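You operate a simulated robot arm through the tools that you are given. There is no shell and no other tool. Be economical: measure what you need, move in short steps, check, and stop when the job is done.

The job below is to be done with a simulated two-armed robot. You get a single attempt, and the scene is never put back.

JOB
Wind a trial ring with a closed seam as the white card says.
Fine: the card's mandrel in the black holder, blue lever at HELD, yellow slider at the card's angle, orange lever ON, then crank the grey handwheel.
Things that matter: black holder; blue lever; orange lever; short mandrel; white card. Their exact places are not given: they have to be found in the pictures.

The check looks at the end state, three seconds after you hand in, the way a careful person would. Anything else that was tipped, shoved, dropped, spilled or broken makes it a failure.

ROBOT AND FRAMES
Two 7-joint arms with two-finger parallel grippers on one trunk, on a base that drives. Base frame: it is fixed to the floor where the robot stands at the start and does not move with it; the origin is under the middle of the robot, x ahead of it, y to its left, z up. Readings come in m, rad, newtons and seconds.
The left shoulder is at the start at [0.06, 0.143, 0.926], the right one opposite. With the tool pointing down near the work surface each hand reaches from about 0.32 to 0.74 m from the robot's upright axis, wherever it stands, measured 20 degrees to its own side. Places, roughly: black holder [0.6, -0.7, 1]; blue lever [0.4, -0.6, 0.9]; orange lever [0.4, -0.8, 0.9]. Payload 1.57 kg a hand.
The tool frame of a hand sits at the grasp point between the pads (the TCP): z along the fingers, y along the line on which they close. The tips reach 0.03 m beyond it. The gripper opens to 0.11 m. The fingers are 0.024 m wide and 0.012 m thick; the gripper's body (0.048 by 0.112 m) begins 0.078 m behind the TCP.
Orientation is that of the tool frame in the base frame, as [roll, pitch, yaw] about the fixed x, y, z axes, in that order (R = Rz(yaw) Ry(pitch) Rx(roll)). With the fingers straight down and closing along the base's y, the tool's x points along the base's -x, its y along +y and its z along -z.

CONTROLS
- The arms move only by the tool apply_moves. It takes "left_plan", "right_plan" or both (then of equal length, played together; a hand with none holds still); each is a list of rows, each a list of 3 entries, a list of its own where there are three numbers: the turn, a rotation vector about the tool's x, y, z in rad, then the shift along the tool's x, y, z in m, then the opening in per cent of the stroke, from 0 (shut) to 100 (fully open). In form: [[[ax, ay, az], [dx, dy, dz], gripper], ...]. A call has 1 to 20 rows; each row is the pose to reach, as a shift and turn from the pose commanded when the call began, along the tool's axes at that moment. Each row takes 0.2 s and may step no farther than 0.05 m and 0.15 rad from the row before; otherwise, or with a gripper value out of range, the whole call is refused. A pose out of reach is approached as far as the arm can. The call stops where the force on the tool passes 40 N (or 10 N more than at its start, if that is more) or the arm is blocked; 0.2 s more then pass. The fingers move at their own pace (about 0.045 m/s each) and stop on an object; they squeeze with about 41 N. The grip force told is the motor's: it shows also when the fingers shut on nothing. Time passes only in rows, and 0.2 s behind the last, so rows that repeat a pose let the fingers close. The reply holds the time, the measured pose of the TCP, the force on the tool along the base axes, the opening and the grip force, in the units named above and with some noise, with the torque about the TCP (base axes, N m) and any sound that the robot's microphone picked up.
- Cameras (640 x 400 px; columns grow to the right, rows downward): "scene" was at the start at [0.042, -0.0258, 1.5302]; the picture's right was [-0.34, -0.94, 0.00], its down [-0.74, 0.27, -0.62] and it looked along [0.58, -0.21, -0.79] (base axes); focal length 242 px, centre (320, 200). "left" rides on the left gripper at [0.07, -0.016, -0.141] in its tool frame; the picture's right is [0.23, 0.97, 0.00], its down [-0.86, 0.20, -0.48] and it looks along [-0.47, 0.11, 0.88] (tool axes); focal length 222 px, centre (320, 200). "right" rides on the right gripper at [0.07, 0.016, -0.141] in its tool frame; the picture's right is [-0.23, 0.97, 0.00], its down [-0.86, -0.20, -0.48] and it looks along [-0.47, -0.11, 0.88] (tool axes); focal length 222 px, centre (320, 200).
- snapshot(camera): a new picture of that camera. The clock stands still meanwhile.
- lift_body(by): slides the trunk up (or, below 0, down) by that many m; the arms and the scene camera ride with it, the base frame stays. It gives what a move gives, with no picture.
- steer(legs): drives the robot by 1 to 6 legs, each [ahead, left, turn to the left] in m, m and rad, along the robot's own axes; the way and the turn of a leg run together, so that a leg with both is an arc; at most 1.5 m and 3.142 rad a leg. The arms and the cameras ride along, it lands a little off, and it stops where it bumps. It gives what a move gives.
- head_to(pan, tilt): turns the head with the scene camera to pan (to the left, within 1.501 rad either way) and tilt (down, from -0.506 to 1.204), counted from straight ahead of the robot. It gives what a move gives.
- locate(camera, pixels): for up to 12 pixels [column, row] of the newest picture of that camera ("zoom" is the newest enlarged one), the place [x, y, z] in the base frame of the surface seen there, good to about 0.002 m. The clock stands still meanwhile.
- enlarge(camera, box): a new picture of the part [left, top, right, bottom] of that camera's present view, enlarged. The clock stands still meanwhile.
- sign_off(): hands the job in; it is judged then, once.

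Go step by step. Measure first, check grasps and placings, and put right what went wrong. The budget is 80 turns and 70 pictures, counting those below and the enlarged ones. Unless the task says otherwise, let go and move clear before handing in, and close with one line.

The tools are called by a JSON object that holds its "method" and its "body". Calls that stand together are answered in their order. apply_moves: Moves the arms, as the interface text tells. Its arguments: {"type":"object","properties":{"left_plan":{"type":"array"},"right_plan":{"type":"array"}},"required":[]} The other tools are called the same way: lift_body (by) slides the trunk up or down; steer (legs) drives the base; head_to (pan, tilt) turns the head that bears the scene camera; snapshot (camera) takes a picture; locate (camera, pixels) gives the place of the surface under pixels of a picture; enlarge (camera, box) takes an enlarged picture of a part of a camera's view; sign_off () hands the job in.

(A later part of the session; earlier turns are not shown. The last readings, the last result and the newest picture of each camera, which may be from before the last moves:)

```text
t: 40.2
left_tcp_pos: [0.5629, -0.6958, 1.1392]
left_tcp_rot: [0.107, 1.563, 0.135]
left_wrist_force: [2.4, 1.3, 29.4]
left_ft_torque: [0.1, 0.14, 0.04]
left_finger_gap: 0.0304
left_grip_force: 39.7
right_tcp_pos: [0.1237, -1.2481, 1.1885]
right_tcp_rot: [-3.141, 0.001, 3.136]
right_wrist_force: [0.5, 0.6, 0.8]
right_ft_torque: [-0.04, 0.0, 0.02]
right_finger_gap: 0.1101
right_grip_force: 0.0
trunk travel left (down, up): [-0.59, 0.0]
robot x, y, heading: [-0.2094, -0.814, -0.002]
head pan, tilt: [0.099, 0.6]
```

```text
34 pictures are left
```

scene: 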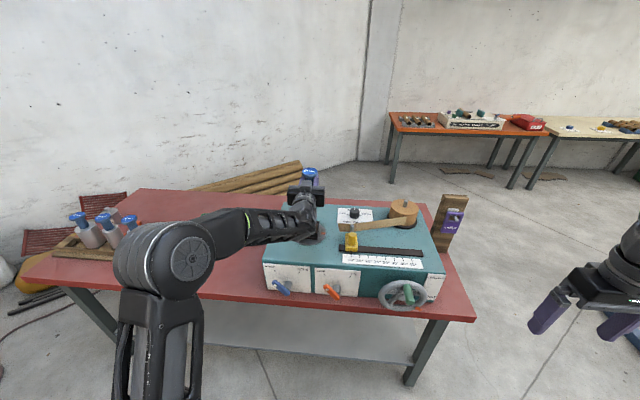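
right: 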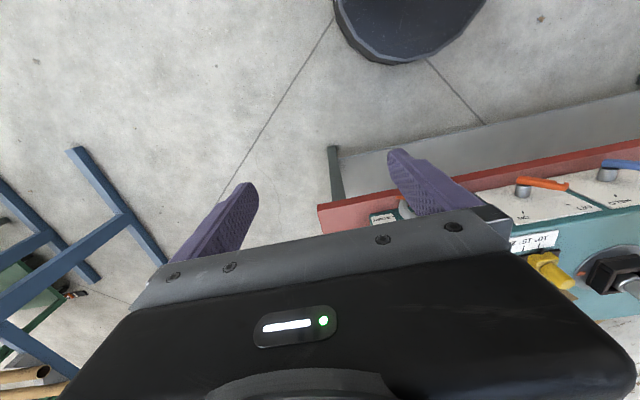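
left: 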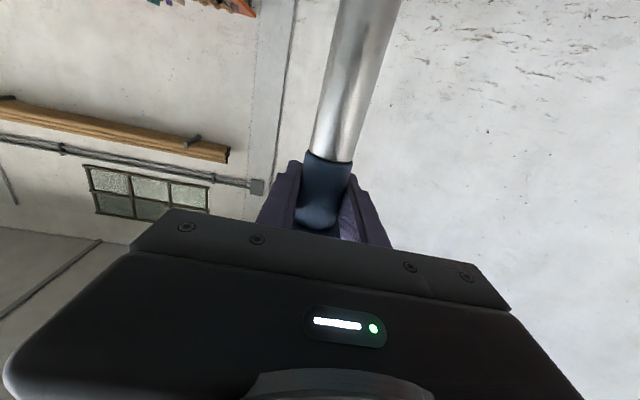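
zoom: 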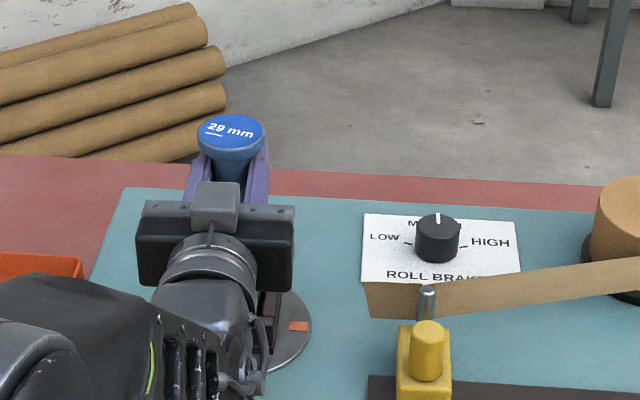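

It stopped at TCP z 1.140. That puts the foot's bottom at about 0.980, the socket floor, and agrees with the rack slot depth, so it looks seated. I'll ease off, release and retreat to see.

{"method": "apply_moves", "body": {"left_plan": [[[0, 0, 0], [-0.005, 0, 0], 0], [[0, 0, 0], [-0.006, 0, 0], 30], [[0, 0, 0], [-0.006, 0, 0], 60], [[0, 0, 0], [-0.006, 0, 0], 75], [[0, 0, 0], [-0.006, 0, 0], 75], [[0, 0, 0], [-0.006, 0, -0.03], 75], [[0, 0, 0], [-0.006, 0, -0.07], 75], [[0, 0, 0], [-0.006, 0, -0.11], 75], [[0, 0, 0], [-0.006, 0.03, -0.15], 75], [[0, 0, 0], [-0.006, 0.07, -0.18], 75], [[0, 0, 0], [-0.006, 0.11, -0.2], 75], [[0, 0, 0], [-0.006, 0.15, -0.2], 75]]}}

{"method": "snapshot", "body": {"camera": "scene"}}

{"method": "enlarge", "body": {"camera": "scene", "box": [260, 150, 380, 240]}}

```text
t: 42.8
left_tcp_pos: [0.3506, -0.6573, 1.1506]
left_tcp_rot: [2.889, 1.562, 2.942]
left_wrist_force: [0.8, 0.1, -0.5]
left_ft_torque: [0.01, -0.01, -0.01]
left_finger_gap: 0.0825
left_grip_force: 0.1
left hand out of reach, approached as far as the arm can: row 9, 10, 11, 12
right_tcp_pos: [0.1267, -1.2477, 1.1881]
right_tcp_rot: [3.14, 0.0, 3.138]
right_wrist_force: [0.0, -0.8, -0.6]
right_ft_torque: [0.0, 0.02, -0.01]
right_finger_gap: 0.1102
right_grip_force: 0.0
trunk travel left (down, up): [-0.59, 0.0]
robot x, y, heading: [-0.2078, -0.816, -0.004]
head pan, tilt: [0.099, 0.6]
```

```text
33 pictures are left
```

scene: 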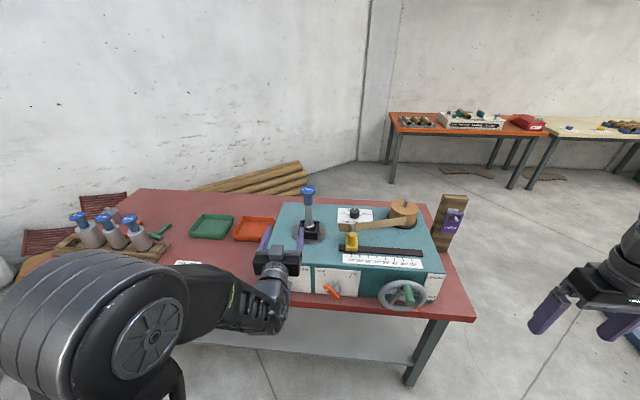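

```text
4.44 times, centred on (320, 195) of scene
```

zoom: 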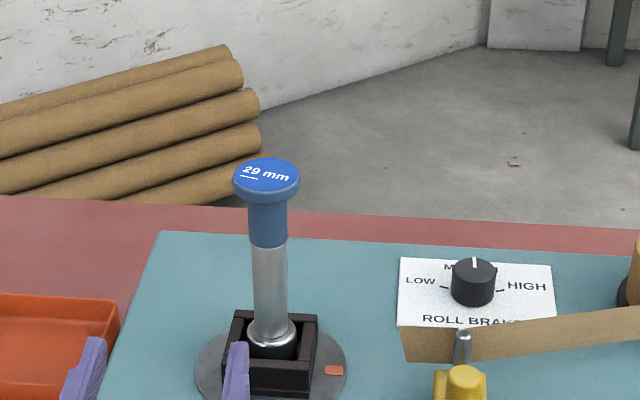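

The mandrel stands upright in the socket, its foot inside the black walls. Next is the blue lever: I'll back off, lower the trunk and measure the levers.

{"method": "steer", "body": {"legs": [[-0.2, 0, 0]]}}

{"method": "lift_body", "body": {"by": -0.26}}

{"method": "head_to", "body": {"pan": 0.1, "tilt": 0.4}}

{"method": "snapshot", "body": {"camera": "scene"}}

```text
t: 44.4
left_tcp_pos: [0.1542, -0.658, 1.151]
left_tcp_rot: [2.799, 1.563, 2.846]
left_wrist_force: [-1.0, 0.8, 0.4]
left_ft_torque: [-0.02, 0.04, 0.03]
left_finger_gap: 0.0822
left_grip_force: 0.1
right_tcp_pos: [-0.0714, -1.2477, 1.1893]
right_tcp_rot: [3.141, 0.001, 3.134]
right_wrist_force: [-0.6, -0.3, -0.2]
right_ft_torque: [0.03, 0.01, -0.04]
right_finger_gap: 0.1102
right_grip_force: 0.0
trunk travel left (down, up): [-0.59, 0.0]
robot x, y, heading: [-0.4031, -0.8143, -0.007]
head pan, tilt: [0.099, 0.6]
```

```text
t: 47.1
left_tcp_pos: [0.1543, -0.6585, 0.8898]
left_tcp_rot: [2.833, 1.563, 2.879]
left_wrist_force: [-0.5, 0.0, -0.6]
left_ft_torque: [0.01, 0.03, 0.0]
left_finger_gap: 0.0825
left_grip_force: 0.0
right_tcp_pos: [-0.0705, -1.2477, 0.9289]
right_tcp_rot: [-3.141, -0.001, 3.134]
right_wrist_force: [0.0, -0.4, -0.3]
right_ft_torque: [0.0, 0.02, 0.01]
right_finger_gap: 0.1099
right_grip_force: 0.1
trunk travel left (down, up): [-0.33, 0.26]
robot x, y, heading: [-0.4014, -0.816, -0.01]
head pan, tilt: [0.099, 0.6]
```

```text
t: 47.8
left_tcp_pos: [0.1556, -0.6601, 0.8908]
left_tcp_rot: [2.835, 1.564, 2.883]
left_wrist_force: [0.1, 0.2, -0.4]
left_ft_torque: [0.01, 0.02, 0.02]
left_finger_gap: 0.0825
left_grip_force: 0.0
right_tcp_pos: [-0.0705, -1.2473, 0.9278]
right_tcp_rot: [3.141, 0.001, 3.136]
right_wrist_force: [0.0, 0.4, 0.0]
right_ft_torque: [-0.01, -0.01, -0.02]
right_finger_gap: 0.1098
right_grip_force: 0.0
trunk travel left (down, up): [-0.33, 0.26]
robot x, y, heading: [-0.4058, -0.8141, -0.007]
head pan, tilt: [0.099, 0.4]
```

```text
31 pictures are left
```

scene: 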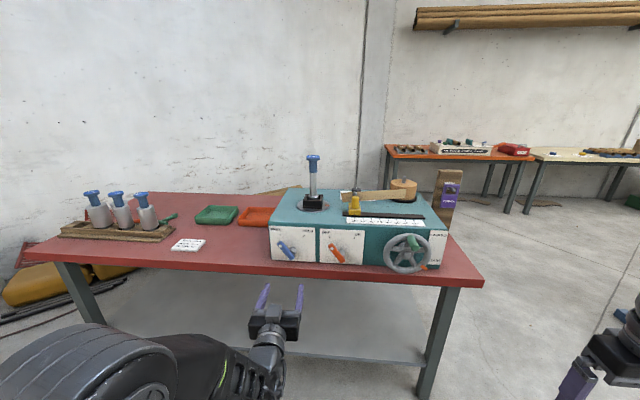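

{"method": "enlarge", "body": {"camera": "scene", "box": [265, 222, 371, 272]}}

{"method": "locate", "body": {"camera": "zoom", "pixels": [[95, 115], [115, 135], [140, 165], [165, 188], [400, 125], [422, 145], [445, 170], [475, 195], [150, 120], [460, 125], [60, 60], [250, 60]]}}

```text
6.04 times, centred on (318, 247) of scene
```

zoom: 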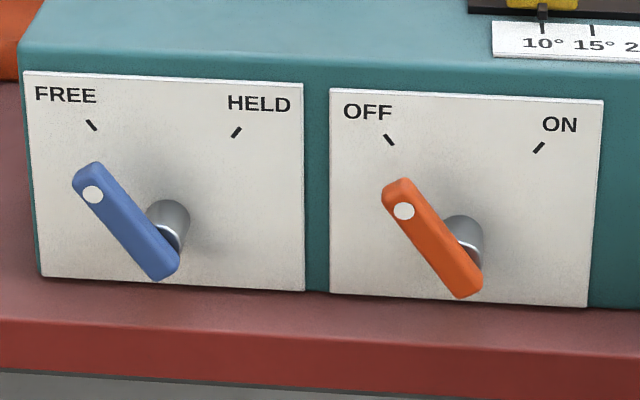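

```text
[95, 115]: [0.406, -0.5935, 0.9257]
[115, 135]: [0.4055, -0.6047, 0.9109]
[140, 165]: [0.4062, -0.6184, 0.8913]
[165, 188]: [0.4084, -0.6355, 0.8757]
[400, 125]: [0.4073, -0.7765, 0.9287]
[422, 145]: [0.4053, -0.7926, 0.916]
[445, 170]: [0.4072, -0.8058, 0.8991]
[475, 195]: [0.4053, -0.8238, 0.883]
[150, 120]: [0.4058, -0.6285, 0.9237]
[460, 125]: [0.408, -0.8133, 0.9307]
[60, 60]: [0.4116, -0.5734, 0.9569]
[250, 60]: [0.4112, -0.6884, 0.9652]
```

{"method": "locate", "body": {"camera": "zoom", "pixels": [[92, 194], [85, 172], [125, 228], [155, 262], [168, 275], [175, 215], [404, 211], [435, 247], [467, 285], [467, 225], [97, 125], [237, 132]]}}

```text
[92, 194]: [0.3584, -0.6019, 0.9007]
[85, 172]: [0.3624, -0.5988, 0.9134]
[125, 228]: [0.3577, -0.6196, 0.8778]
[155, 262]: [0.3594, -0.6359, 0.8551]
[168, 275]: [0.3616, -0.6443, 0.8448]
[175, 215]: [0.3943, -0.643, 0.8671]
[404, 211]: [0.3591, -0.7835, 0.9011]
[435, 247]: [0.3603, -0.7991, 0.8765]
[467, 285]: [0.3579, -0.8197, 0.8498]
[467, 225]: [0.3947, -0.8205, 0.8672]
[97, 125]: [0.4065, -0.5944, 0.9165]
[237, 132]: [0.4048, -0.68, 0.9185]
```

The blue bar pivots near (y -0.637, z 0.857) and points about 37° left of vertical to FREE; HELD is the mirror of that. I'll move the base left, straighten and extend the arm, then roll to match the bar.

{"method": "steer", "body": {"legs": [[0.05, 0.055, 0.008]]}}

{"method": "apply_moves", "body": {"left_plan": [[[0.04, -0.007, 0], [0, 0, 0.03], 75], [[0.04, -0.007, 0], [0, 0, 0.06], 75], [[0.04, -0.007, -0.12], [0, 0, 0.08], 75], [[0.04, -0.007, -0.25], [0, 0, 0.08], 75], [[0.04, -0.007, -0.38], [0, 0, 0.08], 75], [[0.04, -0.007, -0.51], [0, 0, 0.08], 75], [[0.04, -0.007, -0.65], [0, 0, 0.08], 60], [[0.04, -0.007, -0.65], [0, 0, 0.08], 60]]}}

```text
t: 48.9
left_tcp_pos: [0.2025, -0.5965, 0.89]
left_tcp_rot: [2.904, 1.562, 2.961]
left_wrist_force: [0.2, -0.1, 0.7]
left_ft_torque: [-0.04, 0.02, -0.01]
left_finger_gap: 0.0824
left_grip_force: 0.0
right_tcp_pos: [-0.0175, -1.1874, 0.928]
right_tcp_rot: [3.141, 0.001, -3.139]
right_wrist_force: [-0.3, 0.2, 0.2]
right_ft_torque: [-0.02, -0.01, -0.02]
right_finger_gap: 0.1102
right_grip_force: 0.1
trunk travel left (down, up): [-0.33, 0.26]
robot x, y, heading: [-0.3558, -0.7586, 0.003]
head pan, tilt: [0.099, 0.4]
```

```text
t: 50.6
left_tcp_pos: [0.2788, -0.6161, 0.9151]
left_tcp_rot: [-1.582, 0.923, -1.54]
left_wrist_force: [-0.1, 0.8, -0.1]
left_ft_torque: [0.01, 0.01, -0.03]
left_finger_gap: 0.0659
left_grip_force: 0.0
left hand out of reach, approached as far as the arm can: row 1, 2, 3, 4, 5, 6, 7, 8
right_tcp_pos: [-0.0184, -1.1881, 0.9281]
right_tcp_rot: [-3.14, 0.001, -3.14]
right_wrist_force: [-0.9, -0.5, 1.0]
right_ft_torque: [-0.03, 0.02, -0.02]
right_finger_gap: 0.1103
right_grip_force: 0.2
trunk travel left (down, up): [-0.33, 0.26]
robot x, y, heading: [-0.3531, -0.7598, -0.004]
head pan, tilt: [0.099, 0.4]
```

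The hand has the roll it needs (closing axis across the bar) but sits 2.6 cm high. The trunk and base can do the rest: down 0.026 and forward 0.073.

{"method": "lift_body", "body": {"by": -0.026}}

{"method": "steer", "body": {"legs": [[0.068, 0.0, 0]]}}

{"method": "enlarge", "body": {"camera": "scene", "box": [245, 220, 375, 320]}}

{"method": "snapshot", "body": {"camera": "left"}}

```text
t: 51.4
left_tcp_pos: [0.2791, -0.6155, 0.888]
left_tcp_rot: [-1.582, 0.923, -1.54]
left_wrist_force: [-0.1, 0.1, -0.9]
left_ft_torque: [0.0, -0.01, -0.03]
left_finger_gap: 0.066
left_grip_force: 0.1
right_tcp_pos: [-0.0181, -1.188, 0.9021]
right_tcp_rot: [-3.141, 0.0, -3.14]
right_wrist_force: [-0.3, -0.3, -0.5]
right_ft_torque: [0.01, 0.0, -0.04]
right_finger_gap: 0.1104
right_grip_force: 0.1
trunk travel left (down, up): [-0.304, 0.286]
robot x, y, heading: [-0.3536, -0.7576, -0.0]
head pan, tilt: [0.099, 0.4]
```

```text
t: 52.4
left_tcp_pos: [0.3474, -0.6156, 0.8871]
left_tcp_rot: [-1.585, 0.926, -1.54]
left_wrist_force: [0.1, -0.5, -0.3]
left_ft_torque: [-0.02, 0.02, 0.02]
left_finger_gap: 0.0658
left_grip_force: 0.0
right_tcp_pos: [0.0501, -1.1879, 0.902]
right_tcp_rot: [-3.141, -0.001, -3.141]
right_wrist_force: [0.7, -0.3, 0.5]
right_ft_torque: [0.01, 0.0, -0.02]
right_finger_gap: 0.1098
right_grip_force: 0.0
trunk travel left (down, up): [-0.304, 0.286]
robot x, y, heading: [-0.2845, -0.7597, 0.0]
head pan, tilt: [0.099, 0.4]
```

```text
4.00 times, centred on (310, 270) of scene
```

zoom: 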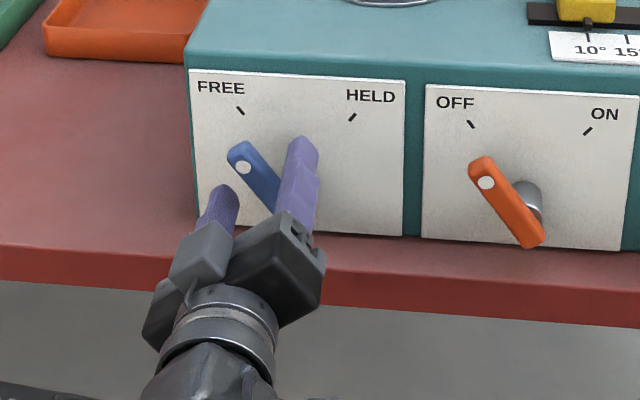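

```text
28 pictures are left
```

left: 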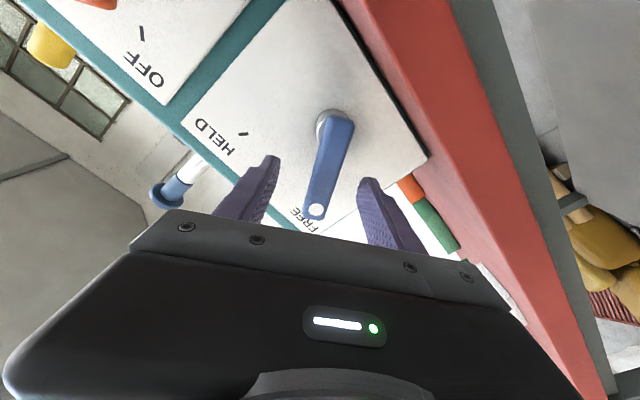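

The fingers straddle the blue bar, with its dot at (316,210). I'll close and turn it 74° clockwise about the pivot.

{"method": "apply_moves", "body": {"left_plan": [[[0, 0, 0], [0, 0, 0], 0], [[0, 0, 0], [0, 0, 0], 0], [[0, 0, 0], [0, 0, 0], 0], [[0, 0, 0], [0, 0, 0], 0], [[0, 0, 0.145], [0.0004, -0.0053, 0], 0], [[0, 0, 0.29], [0.0015, -0.0106, 0], 0], [[0, 0, 0.435], [0.0034, -0.0156, 0], 0], [[0, 0, 0.58], [0.0061, -0.0203, 0], 0], [[0, 0, 0.725], [0.0093, -0.0245, 0], 0], [[0, 0, 0.87], [0.0131, -0.0283, 0], 0], [[0, 0, 1.015], [0.0175, -0.0314, 0], 0], [[0, 0, 1.16], [0.0222, -0.0339, 0], 0], [[0, 0, 1.3], [0.0271, -0.0357, 0], 0], [[0, 0, 1.3], [0.0271, -0.0357, 0], 0]]}}

{"method": "enlarge", "body": {"camera": "scene", "box": [245, 220, 375, 320]}}

```text
t: 55.4
left_tcp_pos: [0.3479, -0.6578, 0.8876]
left_tcp_rot: [1.583, 0.917, 1.622]
left_wrist_force: [-20.0, 17.7, -6.5]
left_ft_torque: [-0.88, 0.47, -0.03]
left_finger_gap: 0.0212
left_grip_force: 34.4
right_tcp_pos: [0.0499, -1.1862, 0.9026]
right_tcp_rot: [3.141, 0.002, -3.14]
right_wrist_force: [-1.5, -0.5, 0.2]
right_ft_torque: [-0.01, 0.01, 0.0]
right_finger_gap: 0.1101
right_grip_force: 0.1
trunk travel left (down, up): [-0.304, 0.286]
robot x, y, heading: [-0.29, -0.7614, -0.003]
head pan, tilt: [0.099, 0.4]
```

```text
4.00 times, centred on (310, 270) of scene
```

zoom: 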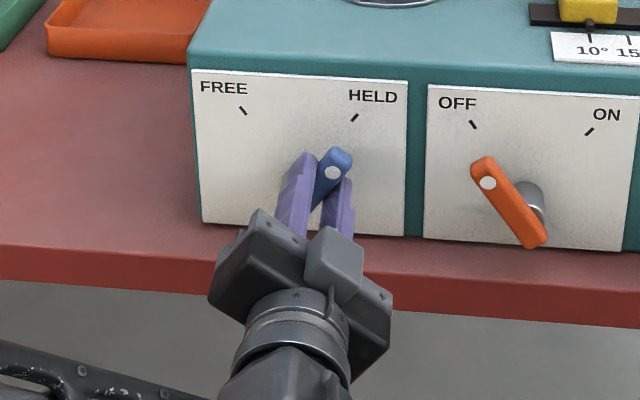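

The blue lever's dot now sits on the HELD line, and the hand is still holding it. I'll release, back off, unroll the wrist and raise the trunk for the slider.

{"method": "apply_moves", "body": {"left_plan": [[[0, 0, 0], [0, 0, 0], 30], [[0, 0, 0], [0, 0, 0], 50], [[0, 0, 0], [0, 0, -0.02], 50], [[0, 0, 0], [0, 0, -0.05], 50]]}}

{"method": "steer", "body": {"legs": [[-0.1, 0, 0]]}}

{"method": "apply_moves", "body": {"left_plan": [[[0, 0, -0.13], [0, 0, 0], 50], [[0, 0, -0.26], [0, 0, 0], 50], [[0, 0, -0.39], [0, 0, 0], 50], [[0, 0, -0.52], [0, 0, 0], 50], [[0, 0, -0.655], [0, 0, 0], 50], [[0, 0, -0.655], [0, 0, 0], 50]]}}

{"method": "lift_body", "body": {"by": 0.135}}

{"method": "enlarge", "body": {"camera": "scene", "box": [270, 180, 450, 300]}}

```text
t: 56.4
left_tcp_pos: [0.2997, -0.6627, 0.889]
left_tcp_rot: [1.584, 0.918, 1.621]
left_wrist_force: [0.1, 0.5, -0.3]
left_ft_torque: [-0.03, 0.01, 0.02]
left_finger_gap: 0.0549
left_grip_force: 0.1
right_tcp_pos: [0.0501, -1.1866, 0.9025]
right_tcp_rot: [-3.141, -0.001, -3.14]
right_wrist_force: [-0.3, -0.2, 0.4]
right_ft_torque: [0.0, 0.01, 0.02]
right_finger_gap: 0.1098
right_grip_force: 0.1
trunk travel left (down, up): [-0.304, 0.286]
robot x, y, heading: [-0.2884, -0.7579, -0.004]
head pan, tilt: [0.099, 0.4]
```

```text
t: 57.5
left_tcp_pos: [0.204, -0.6627, 0.8891]
left_tcp_rot: [1.584, 0.915, 1.62]
left_wrist_force: [0.2, 0.1, -0.1]
left_ft_torque: [-0.04, 0.05, -0.02]
left_finger_gap: 0.055
left_grip_force: 0.1
right_tcp_pos: [-0.0449, -1.1873, 0.9008]
right_tcp_rot: [-3.141, -0.002, -3.14]
right_wrist_force: [0.2, 0.2, -0.1]
right_ft_torque: [0.0, 0.02, 0.03]
right_finger_gap: 0.1103
right_grip_force: 0.1
trunk travel left (down, up): [-0.304, 0.286]
robot x, y, heading: [-0.3849, -0.7581, 0.004]
head pan, tilt: [0.099, 0.4]
```

```text
t: 58.9
left_tcp_pos: [0.2037, -0.6629, 0.889]
left_tcp_rot: [-2.75, 1.562, -2.71]
left_wrist_force: [0.5, 0.9, -0.4]
left_ft_torque: [0.04, 0.01, -0.01]
left_finger_gap: 0.0549
left_grip_force: 0.1
right_tcp_pos: [-0.0448, -1.1878, 0.9021]
right_tcp_rot: [-3.14, 0.0, -3.139]
right_wrist_force: [-0.4, 0.3, 0.5]
right_ft_torque: [0.03, -0.03, -0.02]
right_finger_gap: 0.11
right_grip_force: 0.1
trunk travel left (down, up): [-0.304, 0.286]
robot x, y, heading: [-0.3805, -0.7604, -0.003]
head pan, tilt: [0.099, 0.4]
```

```text
t: 60.5
left_tcp_pos: [0.2035, -0.6631, 1.0226]
left_tcp_rot: [-2.982, 1.563, -2.941]
left_wrist_force: [-0.3, 0.1, 0.1]
left_ft_torque: [-0.04, -0.02, -0.03]
left_finger_gap: 0.0548
left_grip_force: 0.0
right_tcp_pos: [-0.0451, -1.1881, 1.0375]
right_tcp_rot: [-3.139, 0.0, -3.139]
right_wrist_force: [0.8, 0.0, -0.8]
right_ft_torque: [-0.02, -0.02, -0.01]
right_finger_gap: 0.1096
right_grip_force: 0.0
trunk travel left (down, up): [-0.439, 0.151]
robot x, y, heading: [-0.3837, -0.7584, 0.003]
head pan, tilt: [0.099, 0.4]
```

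```text
3.33 times, centred on (360, 240) of scene
```

zoom: 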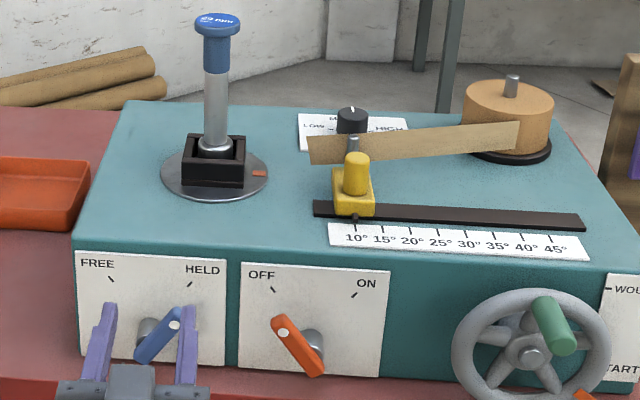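

Blue is at HELD. Now I'll measure the yellow knob and the scale.

{"method": "locate", "body": {"camera": "zoom", "pixels": [[356, 158], [356, 180], [344, 175], [368, 175], [354, 140], [355, 217], [355, 228], [383, 232], [522, 237], [495, 235], [551, 239], [340, 205]]}}

```text
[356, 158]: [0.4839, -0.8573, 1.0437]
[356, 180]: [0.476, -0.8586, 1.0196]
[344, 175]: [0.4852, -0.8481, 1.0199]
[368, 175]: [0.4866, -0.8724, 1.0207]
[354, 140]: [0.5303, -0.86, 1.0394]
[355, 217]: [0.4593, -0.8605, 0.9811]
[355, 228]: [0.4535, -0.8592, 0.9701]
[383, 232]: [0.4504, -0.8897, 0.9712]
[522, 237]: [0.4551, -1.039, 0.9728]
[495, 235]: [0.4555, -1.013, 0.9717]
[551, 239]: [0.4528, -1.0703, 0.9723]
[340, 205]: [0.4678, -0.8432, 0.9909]
```

The knob's axis is at (0.488, -0.8595), and ticks run from 10° at y -0.8597 to 40° at -1.0405 (6.05 mm per degree). A level hand would hit the wheel's green handle at the end of the slide, so I'll pitch the left hand 45° down first.

{"method": "apply_moves", "body": {"left_plan": [[[0, 0.14, 0], [-0.01, 0, 0], 50], [[0, 0.28, 0], [-0.02, 0, 0], 50], [[0, 0.42, 0], [-0.03, 0, 0], 50], [[0, 0.56, 0], [-0.04, 0, 0], 50], [[0, 0.68, 0], [-0.04, 0, 0], 50], [[0, 0.785, 0], [-0.04, 0, 0], 50], [[0, 0.785, 0], [-0.04, 0, 0], 50]]}}

{"method": "steer", "body": {"legs": [[0, -0.196, 0], [0.2, 0, 0]]}}

```text
t: 62.1
left_tcp_pos: [0.2063, -0.6619, 1.0645]
left_tcp_rot: [-3.14, 0.779, -3.102]
left_wrist_force: [0.3, -1.1, -0.2]
left_ft_torque: [0.02, 0.0, -0.02]
left_finger_gap: 0.0551
left_grip_force: 0.1
right_tcp_pos: [-0.0456, -1.1884, 1.0369]
right_tcp_rot: [3.141, 0.001, 3.141]
right_wrist_force: [-0.4, -0.1, 1.1]
right_ft_torque: [0.0, -0.03, 0.0]
right_finger_gap: 0.1104
right_grip_force: 0.1
trunk travel left (down, up): [-0.439, 0.151]
robot x, y, heading: [-0.3815, -0.7572, 0.004]
head pan, tilt: [0.099, 0.4]
```

```text
t: 64.9
left_tcp_pos: [0.4038, -0.8617, 1.0632]
left_tcp_rot: [-3.14, 0.778, -3.105]
left_wrist_force: [-1.1, -0.2, -0.1]
left_ft_torque: [0.04, -0.03, 0.03]
left_finger_gap: 0.055
left_grip_force: 0.0
right_tcp_pos: [0.1509, -1.3862, 1.0364]
right_tcp_rot: [3.141, -0.001, 3.137]
right_wrist_force: [0.4, -0.2, -0.8]
right_ft_torque: [0.0, 0.05, -0.02]
right_finger_gap: 0.1099
right_grip_force: 0.1
trunk travel left (down, up): [-0.439, 0.151]
robot x, y, heading: [-0.1877, -0.9532, -0.004]
head pan, tilt: [0.099, 0.4]
```

{"method": "apply_moves", "body": {"left_plan": [[[0, 0, 0], [0.011, 0.001, 0.011], 50], [[0, 0, 0], [0.0225, 0.001, 0.0228], 50], [[0, 0, 0], [0.0, 0, 0.045], 50], [[0, 0, 0], [-0.018, -0.0005, 0.063], 50], [[0, 0, 0], [-0.0359, -0.001, 0.0804], 50], [[0, 0, 0], [-0.0359, -0.001, 0.0804], 50]]}}

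{"method": "snapshot", "body": {"camera": "left"}}

{"method": "enlarge", "body": {"camera": "scene", "box": [210, 180, 390, 300]}}

```text
t: 66.3
left_tcp_pos: [0.4865, -0.858, 1.0331]
left_tcp_rot: [-3.139, 0.778, -3.106]
left_wrist_force: [0.0, 0.8, -0.6]
left_ft_torque: [-0.02, -0.03, -0.04]
left_finger_gap: 0.055
left_grip_force: 0.1
right_tcp_pos: [0.1485, -1.386, 1.0373]
right_tcp_rot: [-3.14, -0.002, 3.138]
right_wrist_force: [-0.9, 0.1, 0.9]
right_ft_torque: [-0.02, -0.01, 0.01]
right_finger_gap: 0.1099
right_grip_force: 0.0
trunk travel left (down, up): [-0.439, 0.151]
robot x, y, heading: [-0.1836, -0.9554, 0.0]
head pan, tilt: [0.099, 0.4]
```

```text
25 pictures are left
```

left: 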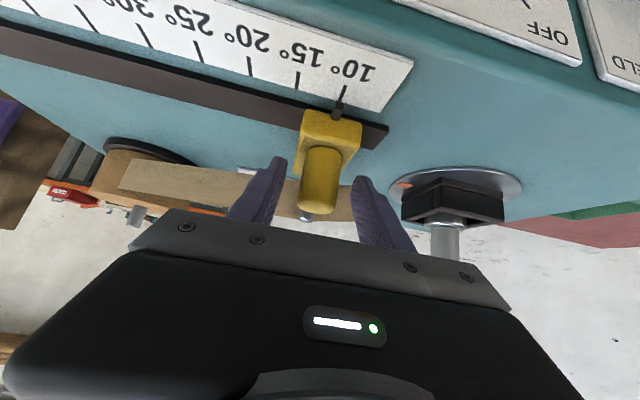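

```text
3.33 times, centred on (300, 240) of scene
```

zoom: 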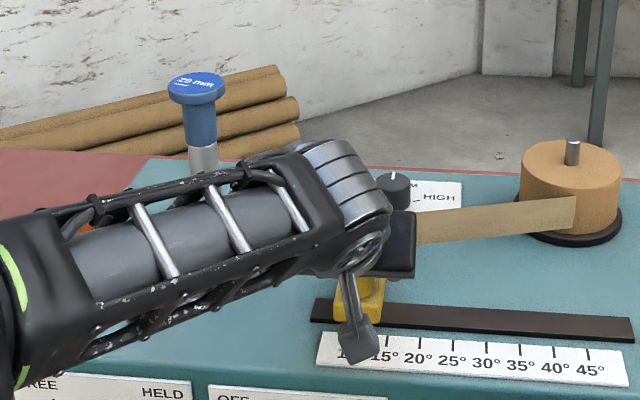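

The knob is between the pads and the strip pin is clear. I'll close and drag 0.181 m in -y.

{"method": "apply_moves", "body": {"left_plan": [[[0, 0, 0], [0, 0, 0], 0], [[0, 0, 0], [0, 0, 0], 0], [[0, 0, 0], [0, 0, 0], 0], [[0, 0, 0], [0.0006, -0.025, -0.0006], 0], [[0, 0, 0], [0.0013, -0.05, -0.0012], 0], [[0, 0, 0], [0.0019, -0.075, -0.0018], 0], [[0, 0, 0], [0.0026, -0.1, -0.0023], 0], [[0, 0, 0], [0.0032, -0.125, -0.0028], 0], [[0, 0, 0], [0.0038, -0.15, -0.0034], 0], [[0, 0, 0], [0.0043, -0.17, -0.0038], 0], [[0, 0, 0], [0.0046, -0.182, -0.004], 0], [[0, 0, 0], [0.0046, -0.182, -0.004], 0]]}}

{"method": "snapshot", "body": {"camera": "left"}}

{"method": "enlarge", "body": {"camera": "scene", "box": [250, 180, 430, 300]}}

```text
t: 68.9
left_tcp_pos: [0.484, -1.0409, 1.0329]
left_tcp_rot: [-3.138, 0.781, -3.105]
left_wrist_force: [0.0, 0.0, 7.5]
left_ft_torque: [0.43, 0.2, -0.1]
left_finger_gap: 0.0278
left_grip_force: 38.1
right_tcp_pos: [0.1485, -1.3857, 1.0374]
right_tcp_rot: [3.142, 0.002, 3.138]
right_wrist_force: [-0.5, -0.6, -0.5]
right_ft_torque: [-0.03, -0.01, 0.0]
right_finger_gap: 0.1102
right_grip_force: 0.1
trunk travel left (down, up): [-0.439, 0.151]
robot x, y, heading: [-0.1824, -0.9545, -0.004]
head pan, tilt: [0.099, 0.4]
```

```text
23 pictures are left
```

left: 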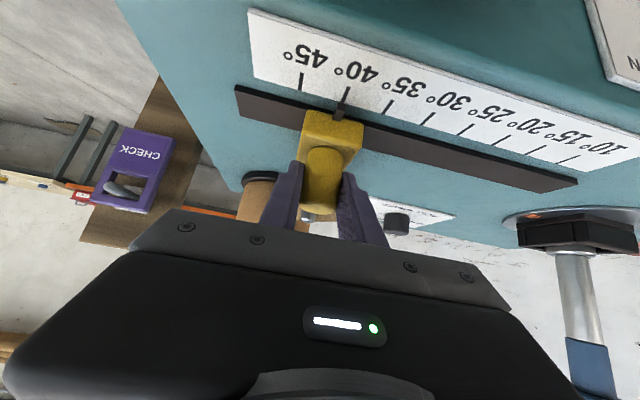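

```text
3.33 times, centred on (340, 240) of scene
```

zoom: 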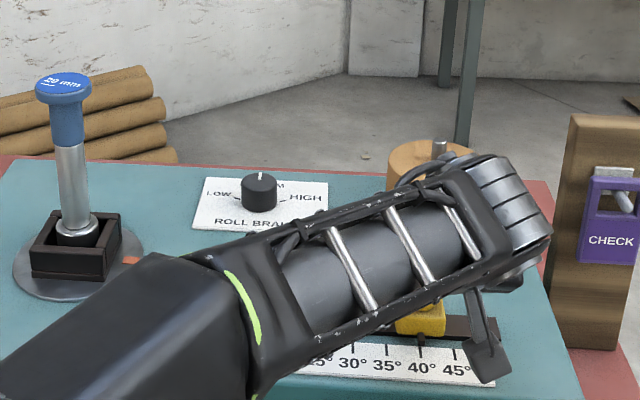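

The pointer looks to be on the 40° tick at (345,95); I'll enlarge to check.

{"method": "enlarge", "body": {"camera": "left", "box": [290, 50, 400, 140]}}

```text
4.44 times, centred on (345, 95) of left
```

zoom: 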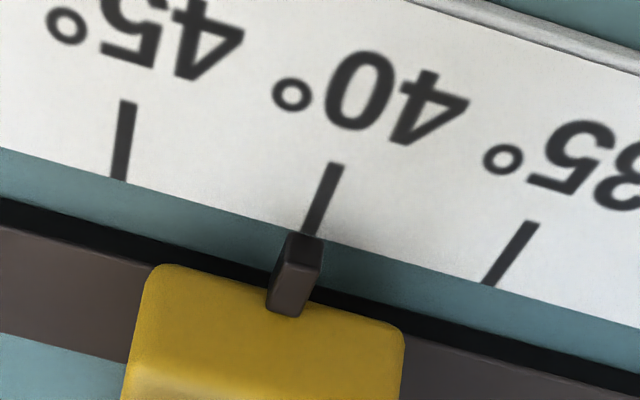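

The pointer lines up with the 40° tick. I'll release and withdraw, then level the hand for the orange lever.

{"method": "apply_moves", "body": {"left_plan": [[[0, 0, 0], [0, 0, 0], 25], [[0, 0, 0], [0, 0, 0], 50], [[0, 0, 0], [0, 0, 0], 50], [[0, 0, 0], [0.02, 0, -0.02], 50], [[0, 0, 0], [0.04, 0, -0.045], 50], [[0, 0, 0], [0.06, 0, -0.07], 50]]}}

{"method": "steer", "body": {"legs": [[-0.17, 0, 0], [0, 0.15, 0]]}}

{"method": "apply_moves", "body": {"left_plan": [[[0, -0.14, 0], [-0.02, 0.02, 0.03], 50], [[0, -0.28, 0], [-0.03, 0.04, 0.04], 50], [[0, -0.42, 0], [-0.04, 0.06, 0.05], 50], [[0, -0.56, 0], [-0.06, 0.08, 0.07], 50], [[0, -0.68, 0], [-0.06, 0.1, 0.07], 50], [[0, -0.779, 0], [-0.06, 0.12, 0.07], 50], [[0, -0.779, 0], [-0.06, 0.15, 0.07], 50], [[0, -0.779, 0], [-0.06, 0.18, 0.07], 50]]}}

```text
t: 70.3
left_tcp_pos: [0.394, -1.0418, 1.0399]
left_tcp_rot: [-3.141, 0.778, -3.105]
left_wrist_force: [0.0, 0.4, 0.0]
left_ft_torque: [0.03, 0.03, 0.0]
left_finger_gap: 0.0548
left_grip_force: 0.1
right_tcp_pos: [0.1493, -1.3859, 1.0373]
right_tcp_rot: [3.141, 0.0, 3.139]
right_wrist_force: [-0.3, 0.3, -0.2]
right_ft_torque: [0.01, -0.02, -0.02]
right_finger_gap: 0.1099
right_grip_force: 0.0
trunk travel left (down, up): [-0.439, 0.151]
robot x, y, heading: [-0.1863, -0.9557, 0.001]
head pan, tilt: [0.099, 0.4]
```

```text
t: 72.8
left_tcp_pos: [0.2225, -0.8922, 1.0405]
left_tcp_rot: [-3.138, 0.778, -3.106]
left_wrist_force: [-0.5, 0.3, 1.0]
left_ft_torque: [-0.02, 0.0, -0.02]
left_finger_gap: 0.055
left_grip_force: 0.1
right_tcp_pos: [-0.0234, -1.2349, 1.0375]
right_tcp_rot: [3.141, -0.001, 3.136]
right_wrist_force: [-0.8, 0.6, 0.3]
right_ft_torque: [-0.09, 0.0, 0.01]
right_finger_gap: 0.11
right_grip_force: 0.0
trunk travel left (down, up): [-0.439, 0.151]
robot x, y, heading: [-0.357, -0.8031, -0.005]
head pan, tilt: [0.099, 0.4]
```

```text
t: 74.5
left_tcp_pos: [0.3103, -0.7098, 1.032]
left_tcp_rot: [-3.012, 1.557, -2.978]
left_wrist_force: [-0.1, -0.1, 0.0]
left_ft_torque: [-0.02, 0.03, -0.02]
left_finger_gap: 0.0551
left_grip_force: 0.1
right_tcp_pos: [-0.0229, -1.2351, 1.037]
right_tcp_rot: [-3.141, 0.0, 3.138]
right_wrist_force: [0.5, 0.0, -0.2]
right_ft_torque: [-0.01, 0.0, -0.01]
right_finger_gap: 0.1101
right_grip_force: 0.0
trunk travel left (down, up): [-0.439, 0.151]
robot x, y, heading: [-0.3547, -0.8066, -0.006]
head pan, tilt: [0.099, 0.4]
```

{"method": "apply_moves", "body": {"left_plan": [[[0, 0, -0.13], [0, 0, -0.01], 60], [[0, 0, -0.26], [0, 0, -0.02], 60], [[0, 0, -0.39], [0, 0, -0.02], 60], [[0, 0, -0.52], [0, 0, -0.02], 60], [[0, 0, -0.65], [0, 0, -0.02], 60], [[0, 0, -0.65], [0, 0, -0.02], 60]]}}

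{"method": "steer", "body": {"legs": [[0, -0.087, 0.006]]}}

{"method": "lift_body", "body": {"by": -0.144}}

```text
t: 76.0
left_tcp_pos: [0.2883, -0.7112, 1.0318]
left_tcp_rot: [-1.591, 0.919, -1.554]
left_wrist_force: [-0.2, 0.1, 0.0]
left_ft_torque: [0.0, -0.02, -0.02]
left_finger_gap: 0.0659
left_grip_force: 0.1
right_tcp_pos: [-0.0219, -1.2351, 1.0359]
right_tcp_rot: [3.14, 0.0, 3.137]
right_wrist_force: [-0.4, -0.3, -0.6]
right_ft_torque: [0.01, -0.07, 0.01]
right_finger_gap: 0.1099
right_grip_force: 0.1
trunk travel left (down, up): [-0.439, 0.151]
robot x, y, heading: [-0.3583, -0.8067, -0.003]
head pan, tilt: [0.099, 0.4]
```

```text
t: 77.0
left_tcp_pos: [0.2882, -0.7966, 1.0331]
left_tcp_rot: [-1.594, 0.923, -1.548]
left_wrist_force: [1.0, 0.6, 0.9]
left_ft_torque: [-0.01, 0.01, 0.03]
left_finger_gap: 0.0661
left_grip_force: 0.0
right_tcp_pos: [-0.0208, -1.3242, 1.0358]
right_tcp_rot: [3.14, -0.001, 3.142]
right_wrist_force: [0.7, -0.3, 0.0]
right_ft_torque: [0.04, -0.06, -0.01]
right_finger_gap: 0.1099
right_grip_force: 0.1
trunk travel left (down, up): [-0.439, 0.151]
robot x, y, heading: [-0.3538, -0.8939, 0.005]
head pan, tilt: [0.099, 0.4]
```

```text
t: 78.8
left_tcp_pos: [0.287, -0.7975, 0.888]
left_tcp_rot: [-1.595, 0.92, -1.548]
left_wrist_force: [-0.1, 0.0, 0.1]
left_ft_torque: [-0.04, 0.0, 0.01]
left_finger_gap: 0.066
left_grip_force: 0.0
right_tcp_pos: [-0.0215, -1.3233, 0.8925]
right_tcp_rot: [-3.14, 0.0, -3.14]
right_wrist_force: [0.6, -0.7, 0.3]
right_ft_torque: [-0.02, -0.01, -0.01]
right_finger_gap: 0.1101
right_grip_force: 0.1
trunk travel left (down, up): [-0.295, 0.295]
robot x, y, heading: [-0.3604, -0.8987, 0.002]
head pan, tilt: [0.099, 0.4]
```

{"method": "apply_moves", "body": {"left_plan": [[[0, 0, 0], [0, 0, 0.03], 60], [[0, 0, 0], [0, 0, 0.06], 60], [[0, 0, 0], [0, 0, 0.06], 60]]}}

{"method": "snapshot", "body": {"camera": "left"}}

{"method": "snapshot", "body": {"camera": "scene"}}

```text
t: 79.5
left_tcp_pos: [0.3482, -0.7955, 0.8836]
left_tcp_rot: [-1.594, 0.921, -1.548]
left_wrist_force: [0.0, -0.1, -0.3]
left_ft_torque: [0.01, 0.01, -0.01]
left_finger_gap: 0.0658
left_grip_force: 0.1
right_tcp_pos: [-0.0199, -1.3227, 0.8934]
right_tcp_rot: [3.141, 0.001, -3.141]
right_wrist_force: [-0.9, 0.5, 0.5]
right_ft_torque: [0.01, 0.0, 0.04]
right_finger_gap: 0.1101
right_grip_force: 0.1
trunk travel left (down, up): [-0.295, 0.295]
robot x, y, heading: [-0.3576, -0.8909, -0.0]
head pan, tilt: [0.099, 0.4]
```

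```text
20 pictures are left
```

left: 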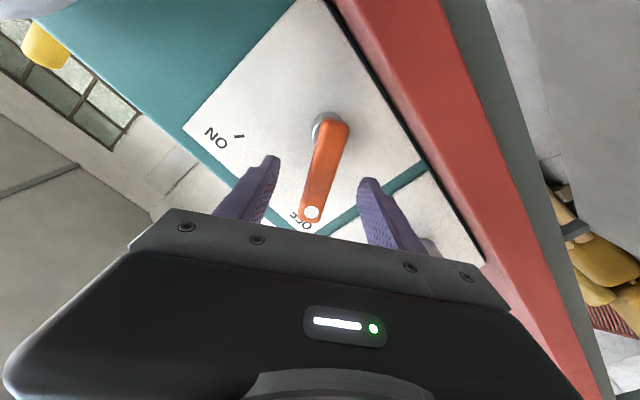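

```text
19 pictures are left
```

scene: 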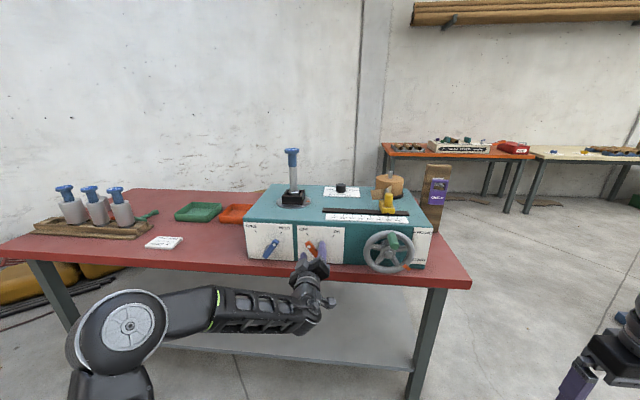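

The orange bar sits between the pads just as the blue one did. I'll close and turn it to ON, then release and back off.

{"method": "apply_moves", "body": {"left_plan": [[[0, 0, 0], [0, 0, 0], 0], [[0, 0, 0], [0, 0, 0], 0], [[0, 0, 0], [0, 0, 0], 0], [[0, 0, 0], [0, 0, 0], 0], [[0, 0, 0.145], [0.0004, -0.0053, 0], 0], [[0, 0, 0.29], [0.0015, -0.0106, 0], 0], [[0, 0, 0.435], [0.0034, -0.0156, 0], 0], [[0, 0, 0.58], [0.0061, -0.0203, 0], 0], [[0, 0, 0.725], [0.0093, -0.0245, 0], 0], [[0, 0, 0.87], [0.0131, -0.0283, 0], 0], [[0, 0, 1.015], [0.0175, -0.0314, 0], 0], [[0, 0, 1.16], [0.0222, -0.0339, 0], 0], [[0, 0, 1.3], [0.0271, -0.0357, 0], 0], [[0, 0, 1.3], [0.0271, -0.0357, 0], 0]]}}

{"method": "apply_moves", "body": {"left_plan": [[[0, 0, 0], [0, 0, 0], 30], [[0, 0, 0], [0, 0, 0], 50], [[0, 0, 0], [0, 0, -0.02], 50], [[0, 0, 0], [0, 0, -0.05], 50], [[0, 0, 0], [0, 0, -0.08], 50]]}}

{"method": "enlarge", "body": {"camera": "scene", "box": [240, 165, 450, 295]}}

```text
t: 82.5
left_tcp_pos: [0.3492, -0.837, 0.8865]
left_tcp_rot: [1.594, 0.923, 1.631]
left_wrist_force: [-16.7, 9.7, -15.8]
left_ft_torque: [-0.89, 0.78, -0.19]
left_finger_gap: 0.0208
left_grip_force: 33.6
right_tcp_pos: [-0.0204, -1.3223, 0.8922]
right_tcp_rot: [3.141, 0.0, -3.14]
right_wrist_force: [0.4, 0.3, 0.3]
right_ft_torque: [-0.02, 0.01, 0.0]
right_finger_gap: 0.1102
right_grip_force: 0.0
trunk travel left (down, up): [-0.295, 0.295]
robot x, y, heading: [-0.3575, -0.89, 0.002]
head pan, tilt: [0.099, 0.4]
```

```text
t: 83.8
left_tcp_pos: [0.2675, -0.8404, 0.89]
left_tcp_rot: [1.592, 0.921, 1.627]
left_wrist_force: [0.4, -0.6, 0.2]
left_ft_torque: [-0.02, 0.0, 0.02]
left_finger_gap: 0.0548
left_grip_force: 0.2
right_tcp_pos: [-0.0214, -1.3234, 0.8926]
right_tcp_rot: [-3.142, 0.0, -3.141]
right_wrist_force: [-0.3, 0.2, 0.2]
right_ft_torque: [-0.02, 0.0, 0.0]
right_finger_gap: 0.1099
right_grip_force: 0.1
trunk travel left (down, up): [-0.295, 0.295]
robot x, y, heading: [-0.3589, -0.8974, 0.001]
head pan, tilt: [0.099, 0.4]
```

```text
3.05 times, centred on (345, 230) of scene
```

zoom: 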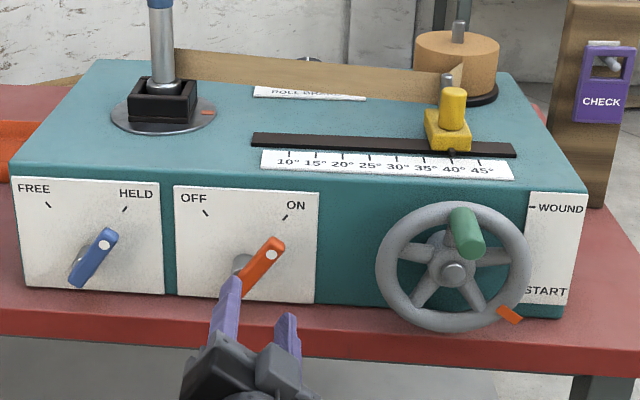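

Orange is at ON, and the strip now reaches the mandrel. The wheel's orange pointer is at START at (510,315), and it must get to WOUND. I'll measure the wheel.

{"method": "enlarge", "body": {"camera": "scene", "box": [355, 220, 451, 280]}}

{"method": "locate", "body": {"camera": "zoom", "pixels": [[223, 172], [230, 85], [237, 125], [250, 100], [340, 265], [380, 85], [375, 255], [222, 272], [105, 180], [325, 155], [220, 60], [388, 257]]}}

```text
6.67 times, centred on (403, 250) of scene
```

zoom: 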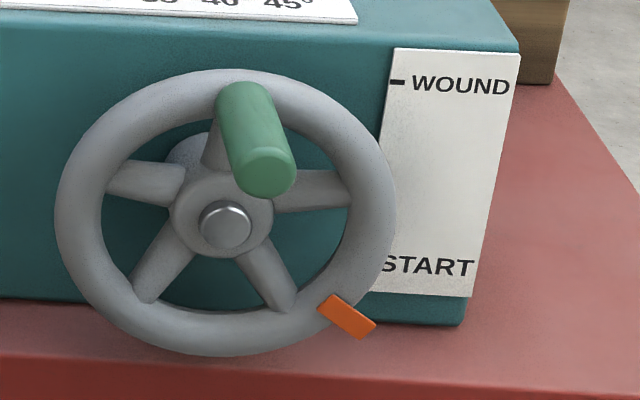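

```text
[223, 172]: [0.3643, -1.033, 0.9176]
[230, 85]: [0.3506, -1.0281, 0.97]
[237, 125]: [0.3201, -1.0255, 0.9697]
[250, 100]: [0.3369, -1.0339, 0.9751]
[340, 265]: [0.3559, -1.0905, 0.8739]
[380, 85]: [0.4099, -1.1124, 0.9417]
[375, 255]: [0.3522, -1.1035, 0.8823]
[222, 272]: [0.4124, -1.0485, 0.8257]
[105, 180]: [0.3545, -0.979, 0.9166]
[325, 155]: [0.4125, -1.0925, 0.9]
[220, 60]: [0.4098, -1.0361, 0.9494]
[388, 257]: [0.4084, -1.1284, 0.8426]
```

{"method": "locate", "body": {"camera": "zoom", "pixels": [[225, 226], [223, 335], [78, 215], [372, 215], [150, 95], [265, 172], [240, 175], [285, 172], [265, 192], [270, 120], [345, 318], [397, 82]]}}

```text
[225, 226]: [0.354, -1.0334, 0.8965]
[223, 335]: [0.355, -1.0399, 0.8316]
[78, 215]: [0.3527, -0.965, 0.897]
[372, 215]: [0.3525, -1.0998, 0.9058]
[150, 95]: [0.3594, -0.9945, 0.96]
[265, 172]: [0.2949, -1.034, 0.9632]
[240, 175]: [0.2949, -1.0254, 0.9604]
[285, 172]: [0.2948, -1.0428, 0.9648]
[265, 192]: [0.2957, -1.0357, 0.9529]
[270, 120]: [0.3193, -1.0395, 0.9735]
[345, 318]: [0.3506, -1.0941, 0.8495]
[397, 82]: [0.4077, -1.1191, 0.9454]
```

The hub is at (y -1.033, z 0.899); the green handle is at 12 o'clock (z 0.965, x 0.295 to 0.35). I'll line the left hand up coaxially with the handle.

{"method": "steer", "body": {"legs": [[-0.05, 0, 0], [0, -0.194, 0]]}}

{"method": "lift_body", "body": {"by": 0.075}}

```text
t: 85.8
left_tcp_pos: [0.2193, -1.0383, 0.8897]
left_tcp_rot: [1.595, 0.922, 1.624]
left_wrist_force: [-0.8, 0.4, 0.2]
left_ft_torque: [-0.01, 0.0, -0.02]
left_finger_gap: 0.055
left_grip_force: 0.1
right_tcp_pos: [-0.0733, -1.5199, 0.8929]
right_tcp_rot: [3.141, -0.001, 3.14]
right_wrist_force: [0.4, -0.4, -0.8]
right_ft_torque: [0.02, -0.03, -0.01]
right_finger_gap: 0.11
right_grip_force: 0.1
trunk travel left (down, up): [-0.295, 0.295]
robot x, y, heading: [-0.4058, -1.0931, -0.003]
head pan, tilt: [0.099, 0.4]
```

```text
t: 87.0
left_tcp_pos: [0.2189, -1.0373, 0.9649]
left_tcp_rot: [1.595, 0.92, 1.624]
left_wrist_force: [0.5, 0.6, -0.6]
left_ft_torque: [0.0, -0.02, -0.01]
left_finger_gap: 0.0547
left_grip_force: 0.1
right_tcp_pos: [-0.0725, -1.5196, 0.9678]
right_tcp_rot: [3.141, 0.0, 3.139]
right_wrist_force: [0.3, -0.2, 0.2]
right_ft_torque: [-0.03, 0.0, 0.02]
right_finger_gap: 0.1102
right_grip_force: 0.0
trunk travel left (down, up): [-0.37, 0.22]
robot x, y, heading: [-0.4101, -1.0917, 0.004]
head pan, tilt: [0.099, 0.4]
```

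{"method": "apply_moves", "body": {"left_plan": [[[0, 0, 0], [0, 0, 0.03], 50], [[0, 0, 0], [0, 0, 0.06], 50], [[0, 0, 0], [0, 0, 0.089], 50], [[0, 0, 0], [0, 0, 0.089], 50]]}}

{"method": "snapshot", "body": {"camera": "left"}}

```text
t: 88.0
left_tcp_pos: [0.3102, -1.0338, 0.9639]
left_tcp_rot: [1.594, 0.92, 1.625]
left_wrist_force: [-0.1, 0.3, -0.2]
left_ft_torque: [-0.03, 0.01, -0.01]
left_finger_gap: 0.055
left_grip_force: 0.1
right_tcp_pos: [-0.072, -1.5202, 0.9687]
right_tcp_rot: [3.141, 0.0, 3.141]
right_wrist_force: [-0.1, -0.5, 0.0]
right_ft_torque: [0.01, -0.02, -0.03]
right_finger_gap: 0.1102
right_grip_force: 0.0
trunk travel left (down, up): [-0.37, 0.22]
robot x, y, heading: [-0.4065, -1.0891, 0.002]
head pan, tilt: [0.099, 0.4]
```

```text
16 pictures are left
```

left: 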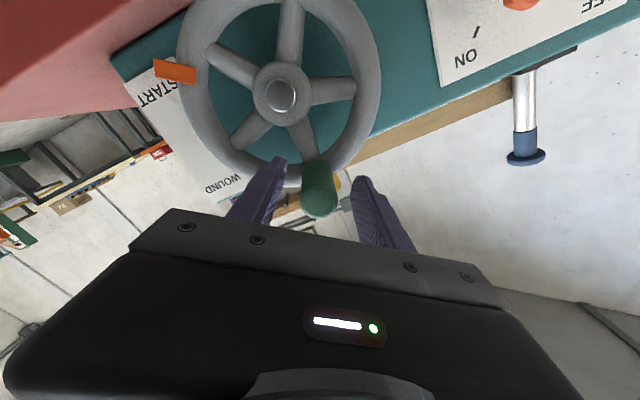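

The handle is centred between the pads. I'll close on it and test a small clockwise turn, watching the force.

{"method": "apply_moves", "body": {"left_plan": [[[0, 0, 0], [0, 0, 0], 0], [[0, 0, 0], [0, 0, 0], 0], [[0, 0, 0], [0, 0, 0], 0], [[0, 0, 0.1], [-0.0037, -0.0054, 0], 0], [[0, 0, 0.2], [-0.0069, -0.0112, 0], 0], [[0, 0, 0.2], [-0.0069, -0.0112, 0], 0]]}}

{"method": "enlarge", "body": {"camera": "scene", "box": [260, 165, 470, 295]}}

```text
t: 89.4
left_tcp_pos: [0.3082, -1.046, 0.9614]
left_tcp_rot: [1.588, 0.72, 1.619]
left_wrist_force: [2.6, 1.4, 2.4]
left_ft_torque: [0.17, 0.95, -1.24]
left_finger_gap: 0.0262
left_grip_force: 37.0
right_tcp_pos: [-0.0717, -1.5195, 0.9684]
right_tcp_rot: [3.141, 0.0, 3.14]
right_wrist_force: [0.6, 0.2, 0.5]
right_ft_torque: [0.01, -0.01, -0.02]
right_finger_gap: 0.1101
right_grip_force: 0.1
trunk travel left (down, up): [-0.37, 0.22]
robot x, y, heading: [-0.4081, -1.0872, 0.003]
head pan, tilt: [0.099, 0.4]
```

```text
3.05 times, centred on (365, 230) of scene
```

zoom: 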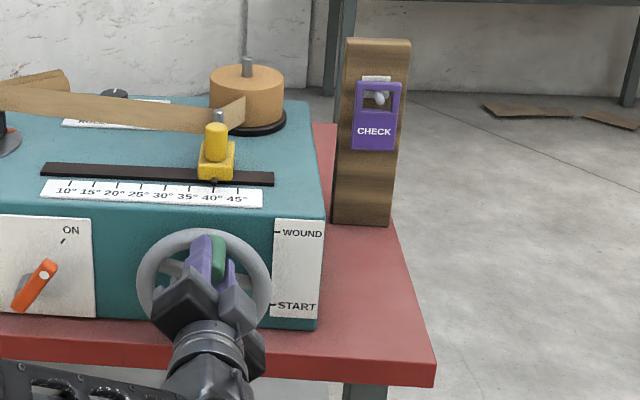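

Clockwise turns freely and the strip is being drawn round the mandrel; it needs about 290° in all. I'll continue along the arc with fixed roll, letting the handle slip in the pads.

{"method": "apply_moves", "body": {"left_plan": [[[0, 0, 0], [-0.0051, -0.0078, -0.0002], 0], [[0, 0, 0], [-0.0091, -0.0162, -0.0005], 0], [[0, 0, 0], [-0.0117, -0.025, -0.0006], 0], [[0, 0, 0], [-0.013, -0.0341, -0.0008], 0], [[0, 0, 0], [-0.013, -0.0434, -0.0009], 0], [[0, 0, 0], [-0.0117, -0.0525, -0.0009], 0], [[0, 0, 0], [-0.009, -0.0613, -0.0009], 0], [[0, 0, 0], [-0.0051, -0.0697, -0.0009], 0], [[0, 0, 0], [0, -0.0774, -0.0008], 0], [[0, 0, 0], [0.0061, -0.0843, -0.0007], 0], [[0, 0, 0], [0.0135, -0.0904, -0.0005], 0]]}}

{"method": "enlarge", "body": {"camera": "scene", "box": [240, 165, 450, 295]}}

```text
t: 91.8
left_tcp_pos: [0.3074, -1.0989, 0.8846]
left_tcp_rot: [1.592, 0.723, 1.617]
left_wrist_force: [-4.3, -0.7, 2.4]
left_ft_torque: [0.15, 1.81, -0.37]
left_finger_gap: 0.0257
left_grip_force: 37.1
right_tcp_pos: [-0.0734, -1.52, 0.9679]
right_tcp_rot: [-3.141, 0.002, 3.14]
right_wrist_force: [-0.6, -0.1, -0.2]
right_ft_torque: [-0.01, -0.01, -0.01]
right_finger_gap: 0.1099
right_grip_force: 0.0
trunk travel left (down, up): [-0.37, 0.22]
robot x, y, heading: [-0.4124, -1.0913, -0.003]
head pan, tilt: [0.099, 0.4]
```

```text
3.05 times, centred on (345, 230) of scene
```

zoom: 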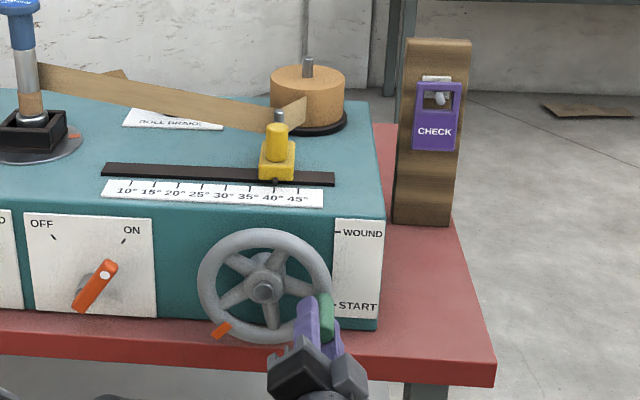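

The pointer is now at lower left (222,330), and the strip winds on cleanly. I'll continue through the bottom.

{"method": "apply_moves", "body": {"left_plan": [[[0, 0, 0], [0.0082, -0.0052, 0.0002], 0], [[0, 0, 0], [0.017, -0.0091, 0.0005], 0], [[0, 0, 0], [0.0264, -0.0117, 0.0007], 0], [[0, 0, 0], [0.036, -0.013, 0.001], 0], [[0, 0, 0], [0.0458, -0.0128, 0.0013], 0], [[0, 0, 0], [0.0553, -0.0112, 0.0016], 0], [[0, 0, 0], [0.0646, -0.0083, 0.0019], 0], [[0, 0, 0], [0.0732, -0.004, 0.0022], 0], [[0, 0, 0], [0.0813, 0.0014, 0.0025], 0], [[0, 0, 0], [0.0885, 0.008, 0.0027], 0], [[0, 0, 0], [0.0946, 0.0155, 0.003], 0], [[0, 0, 0], [0.0996, 0.0238, 0.0032], 0]]}}

```text
t: 93.5
left_tcp_pos: [0.3065, -1.0539, 0.8233]
left_tcp_rot: [1.623, 0.717, 1.633]
left_wrist_force: [14.3, -2.5, -12.0]
left_ft_torque: [-0.02, -0.44, -0.3]
left_finger_gap: 0.0232
left_grip_force: 35.8
right_tcp_pos: [-0.0696, -1.5209, 0.9676]
right_tcp_rot: [-3.141, 0.0, 3.138]
right_wrist_force: [0.7, -0.1, 0.4]
right_ft_torque: [0.03, 0.01, -0.02]
right_finger_gap: 0.1099
right_grip_force: 0.1
trunk travel left (down, up): [-0.37, 0.22]
robot x, y, heading: [-0.4061, -1.0897, -0.001]
head pan, tilt: [0.099, 0.4]
stopped in row 8 (left hand): the force on the tool passed its limit at 48 N (the readings are from after the stop); the commanded pose is now the measured one
```

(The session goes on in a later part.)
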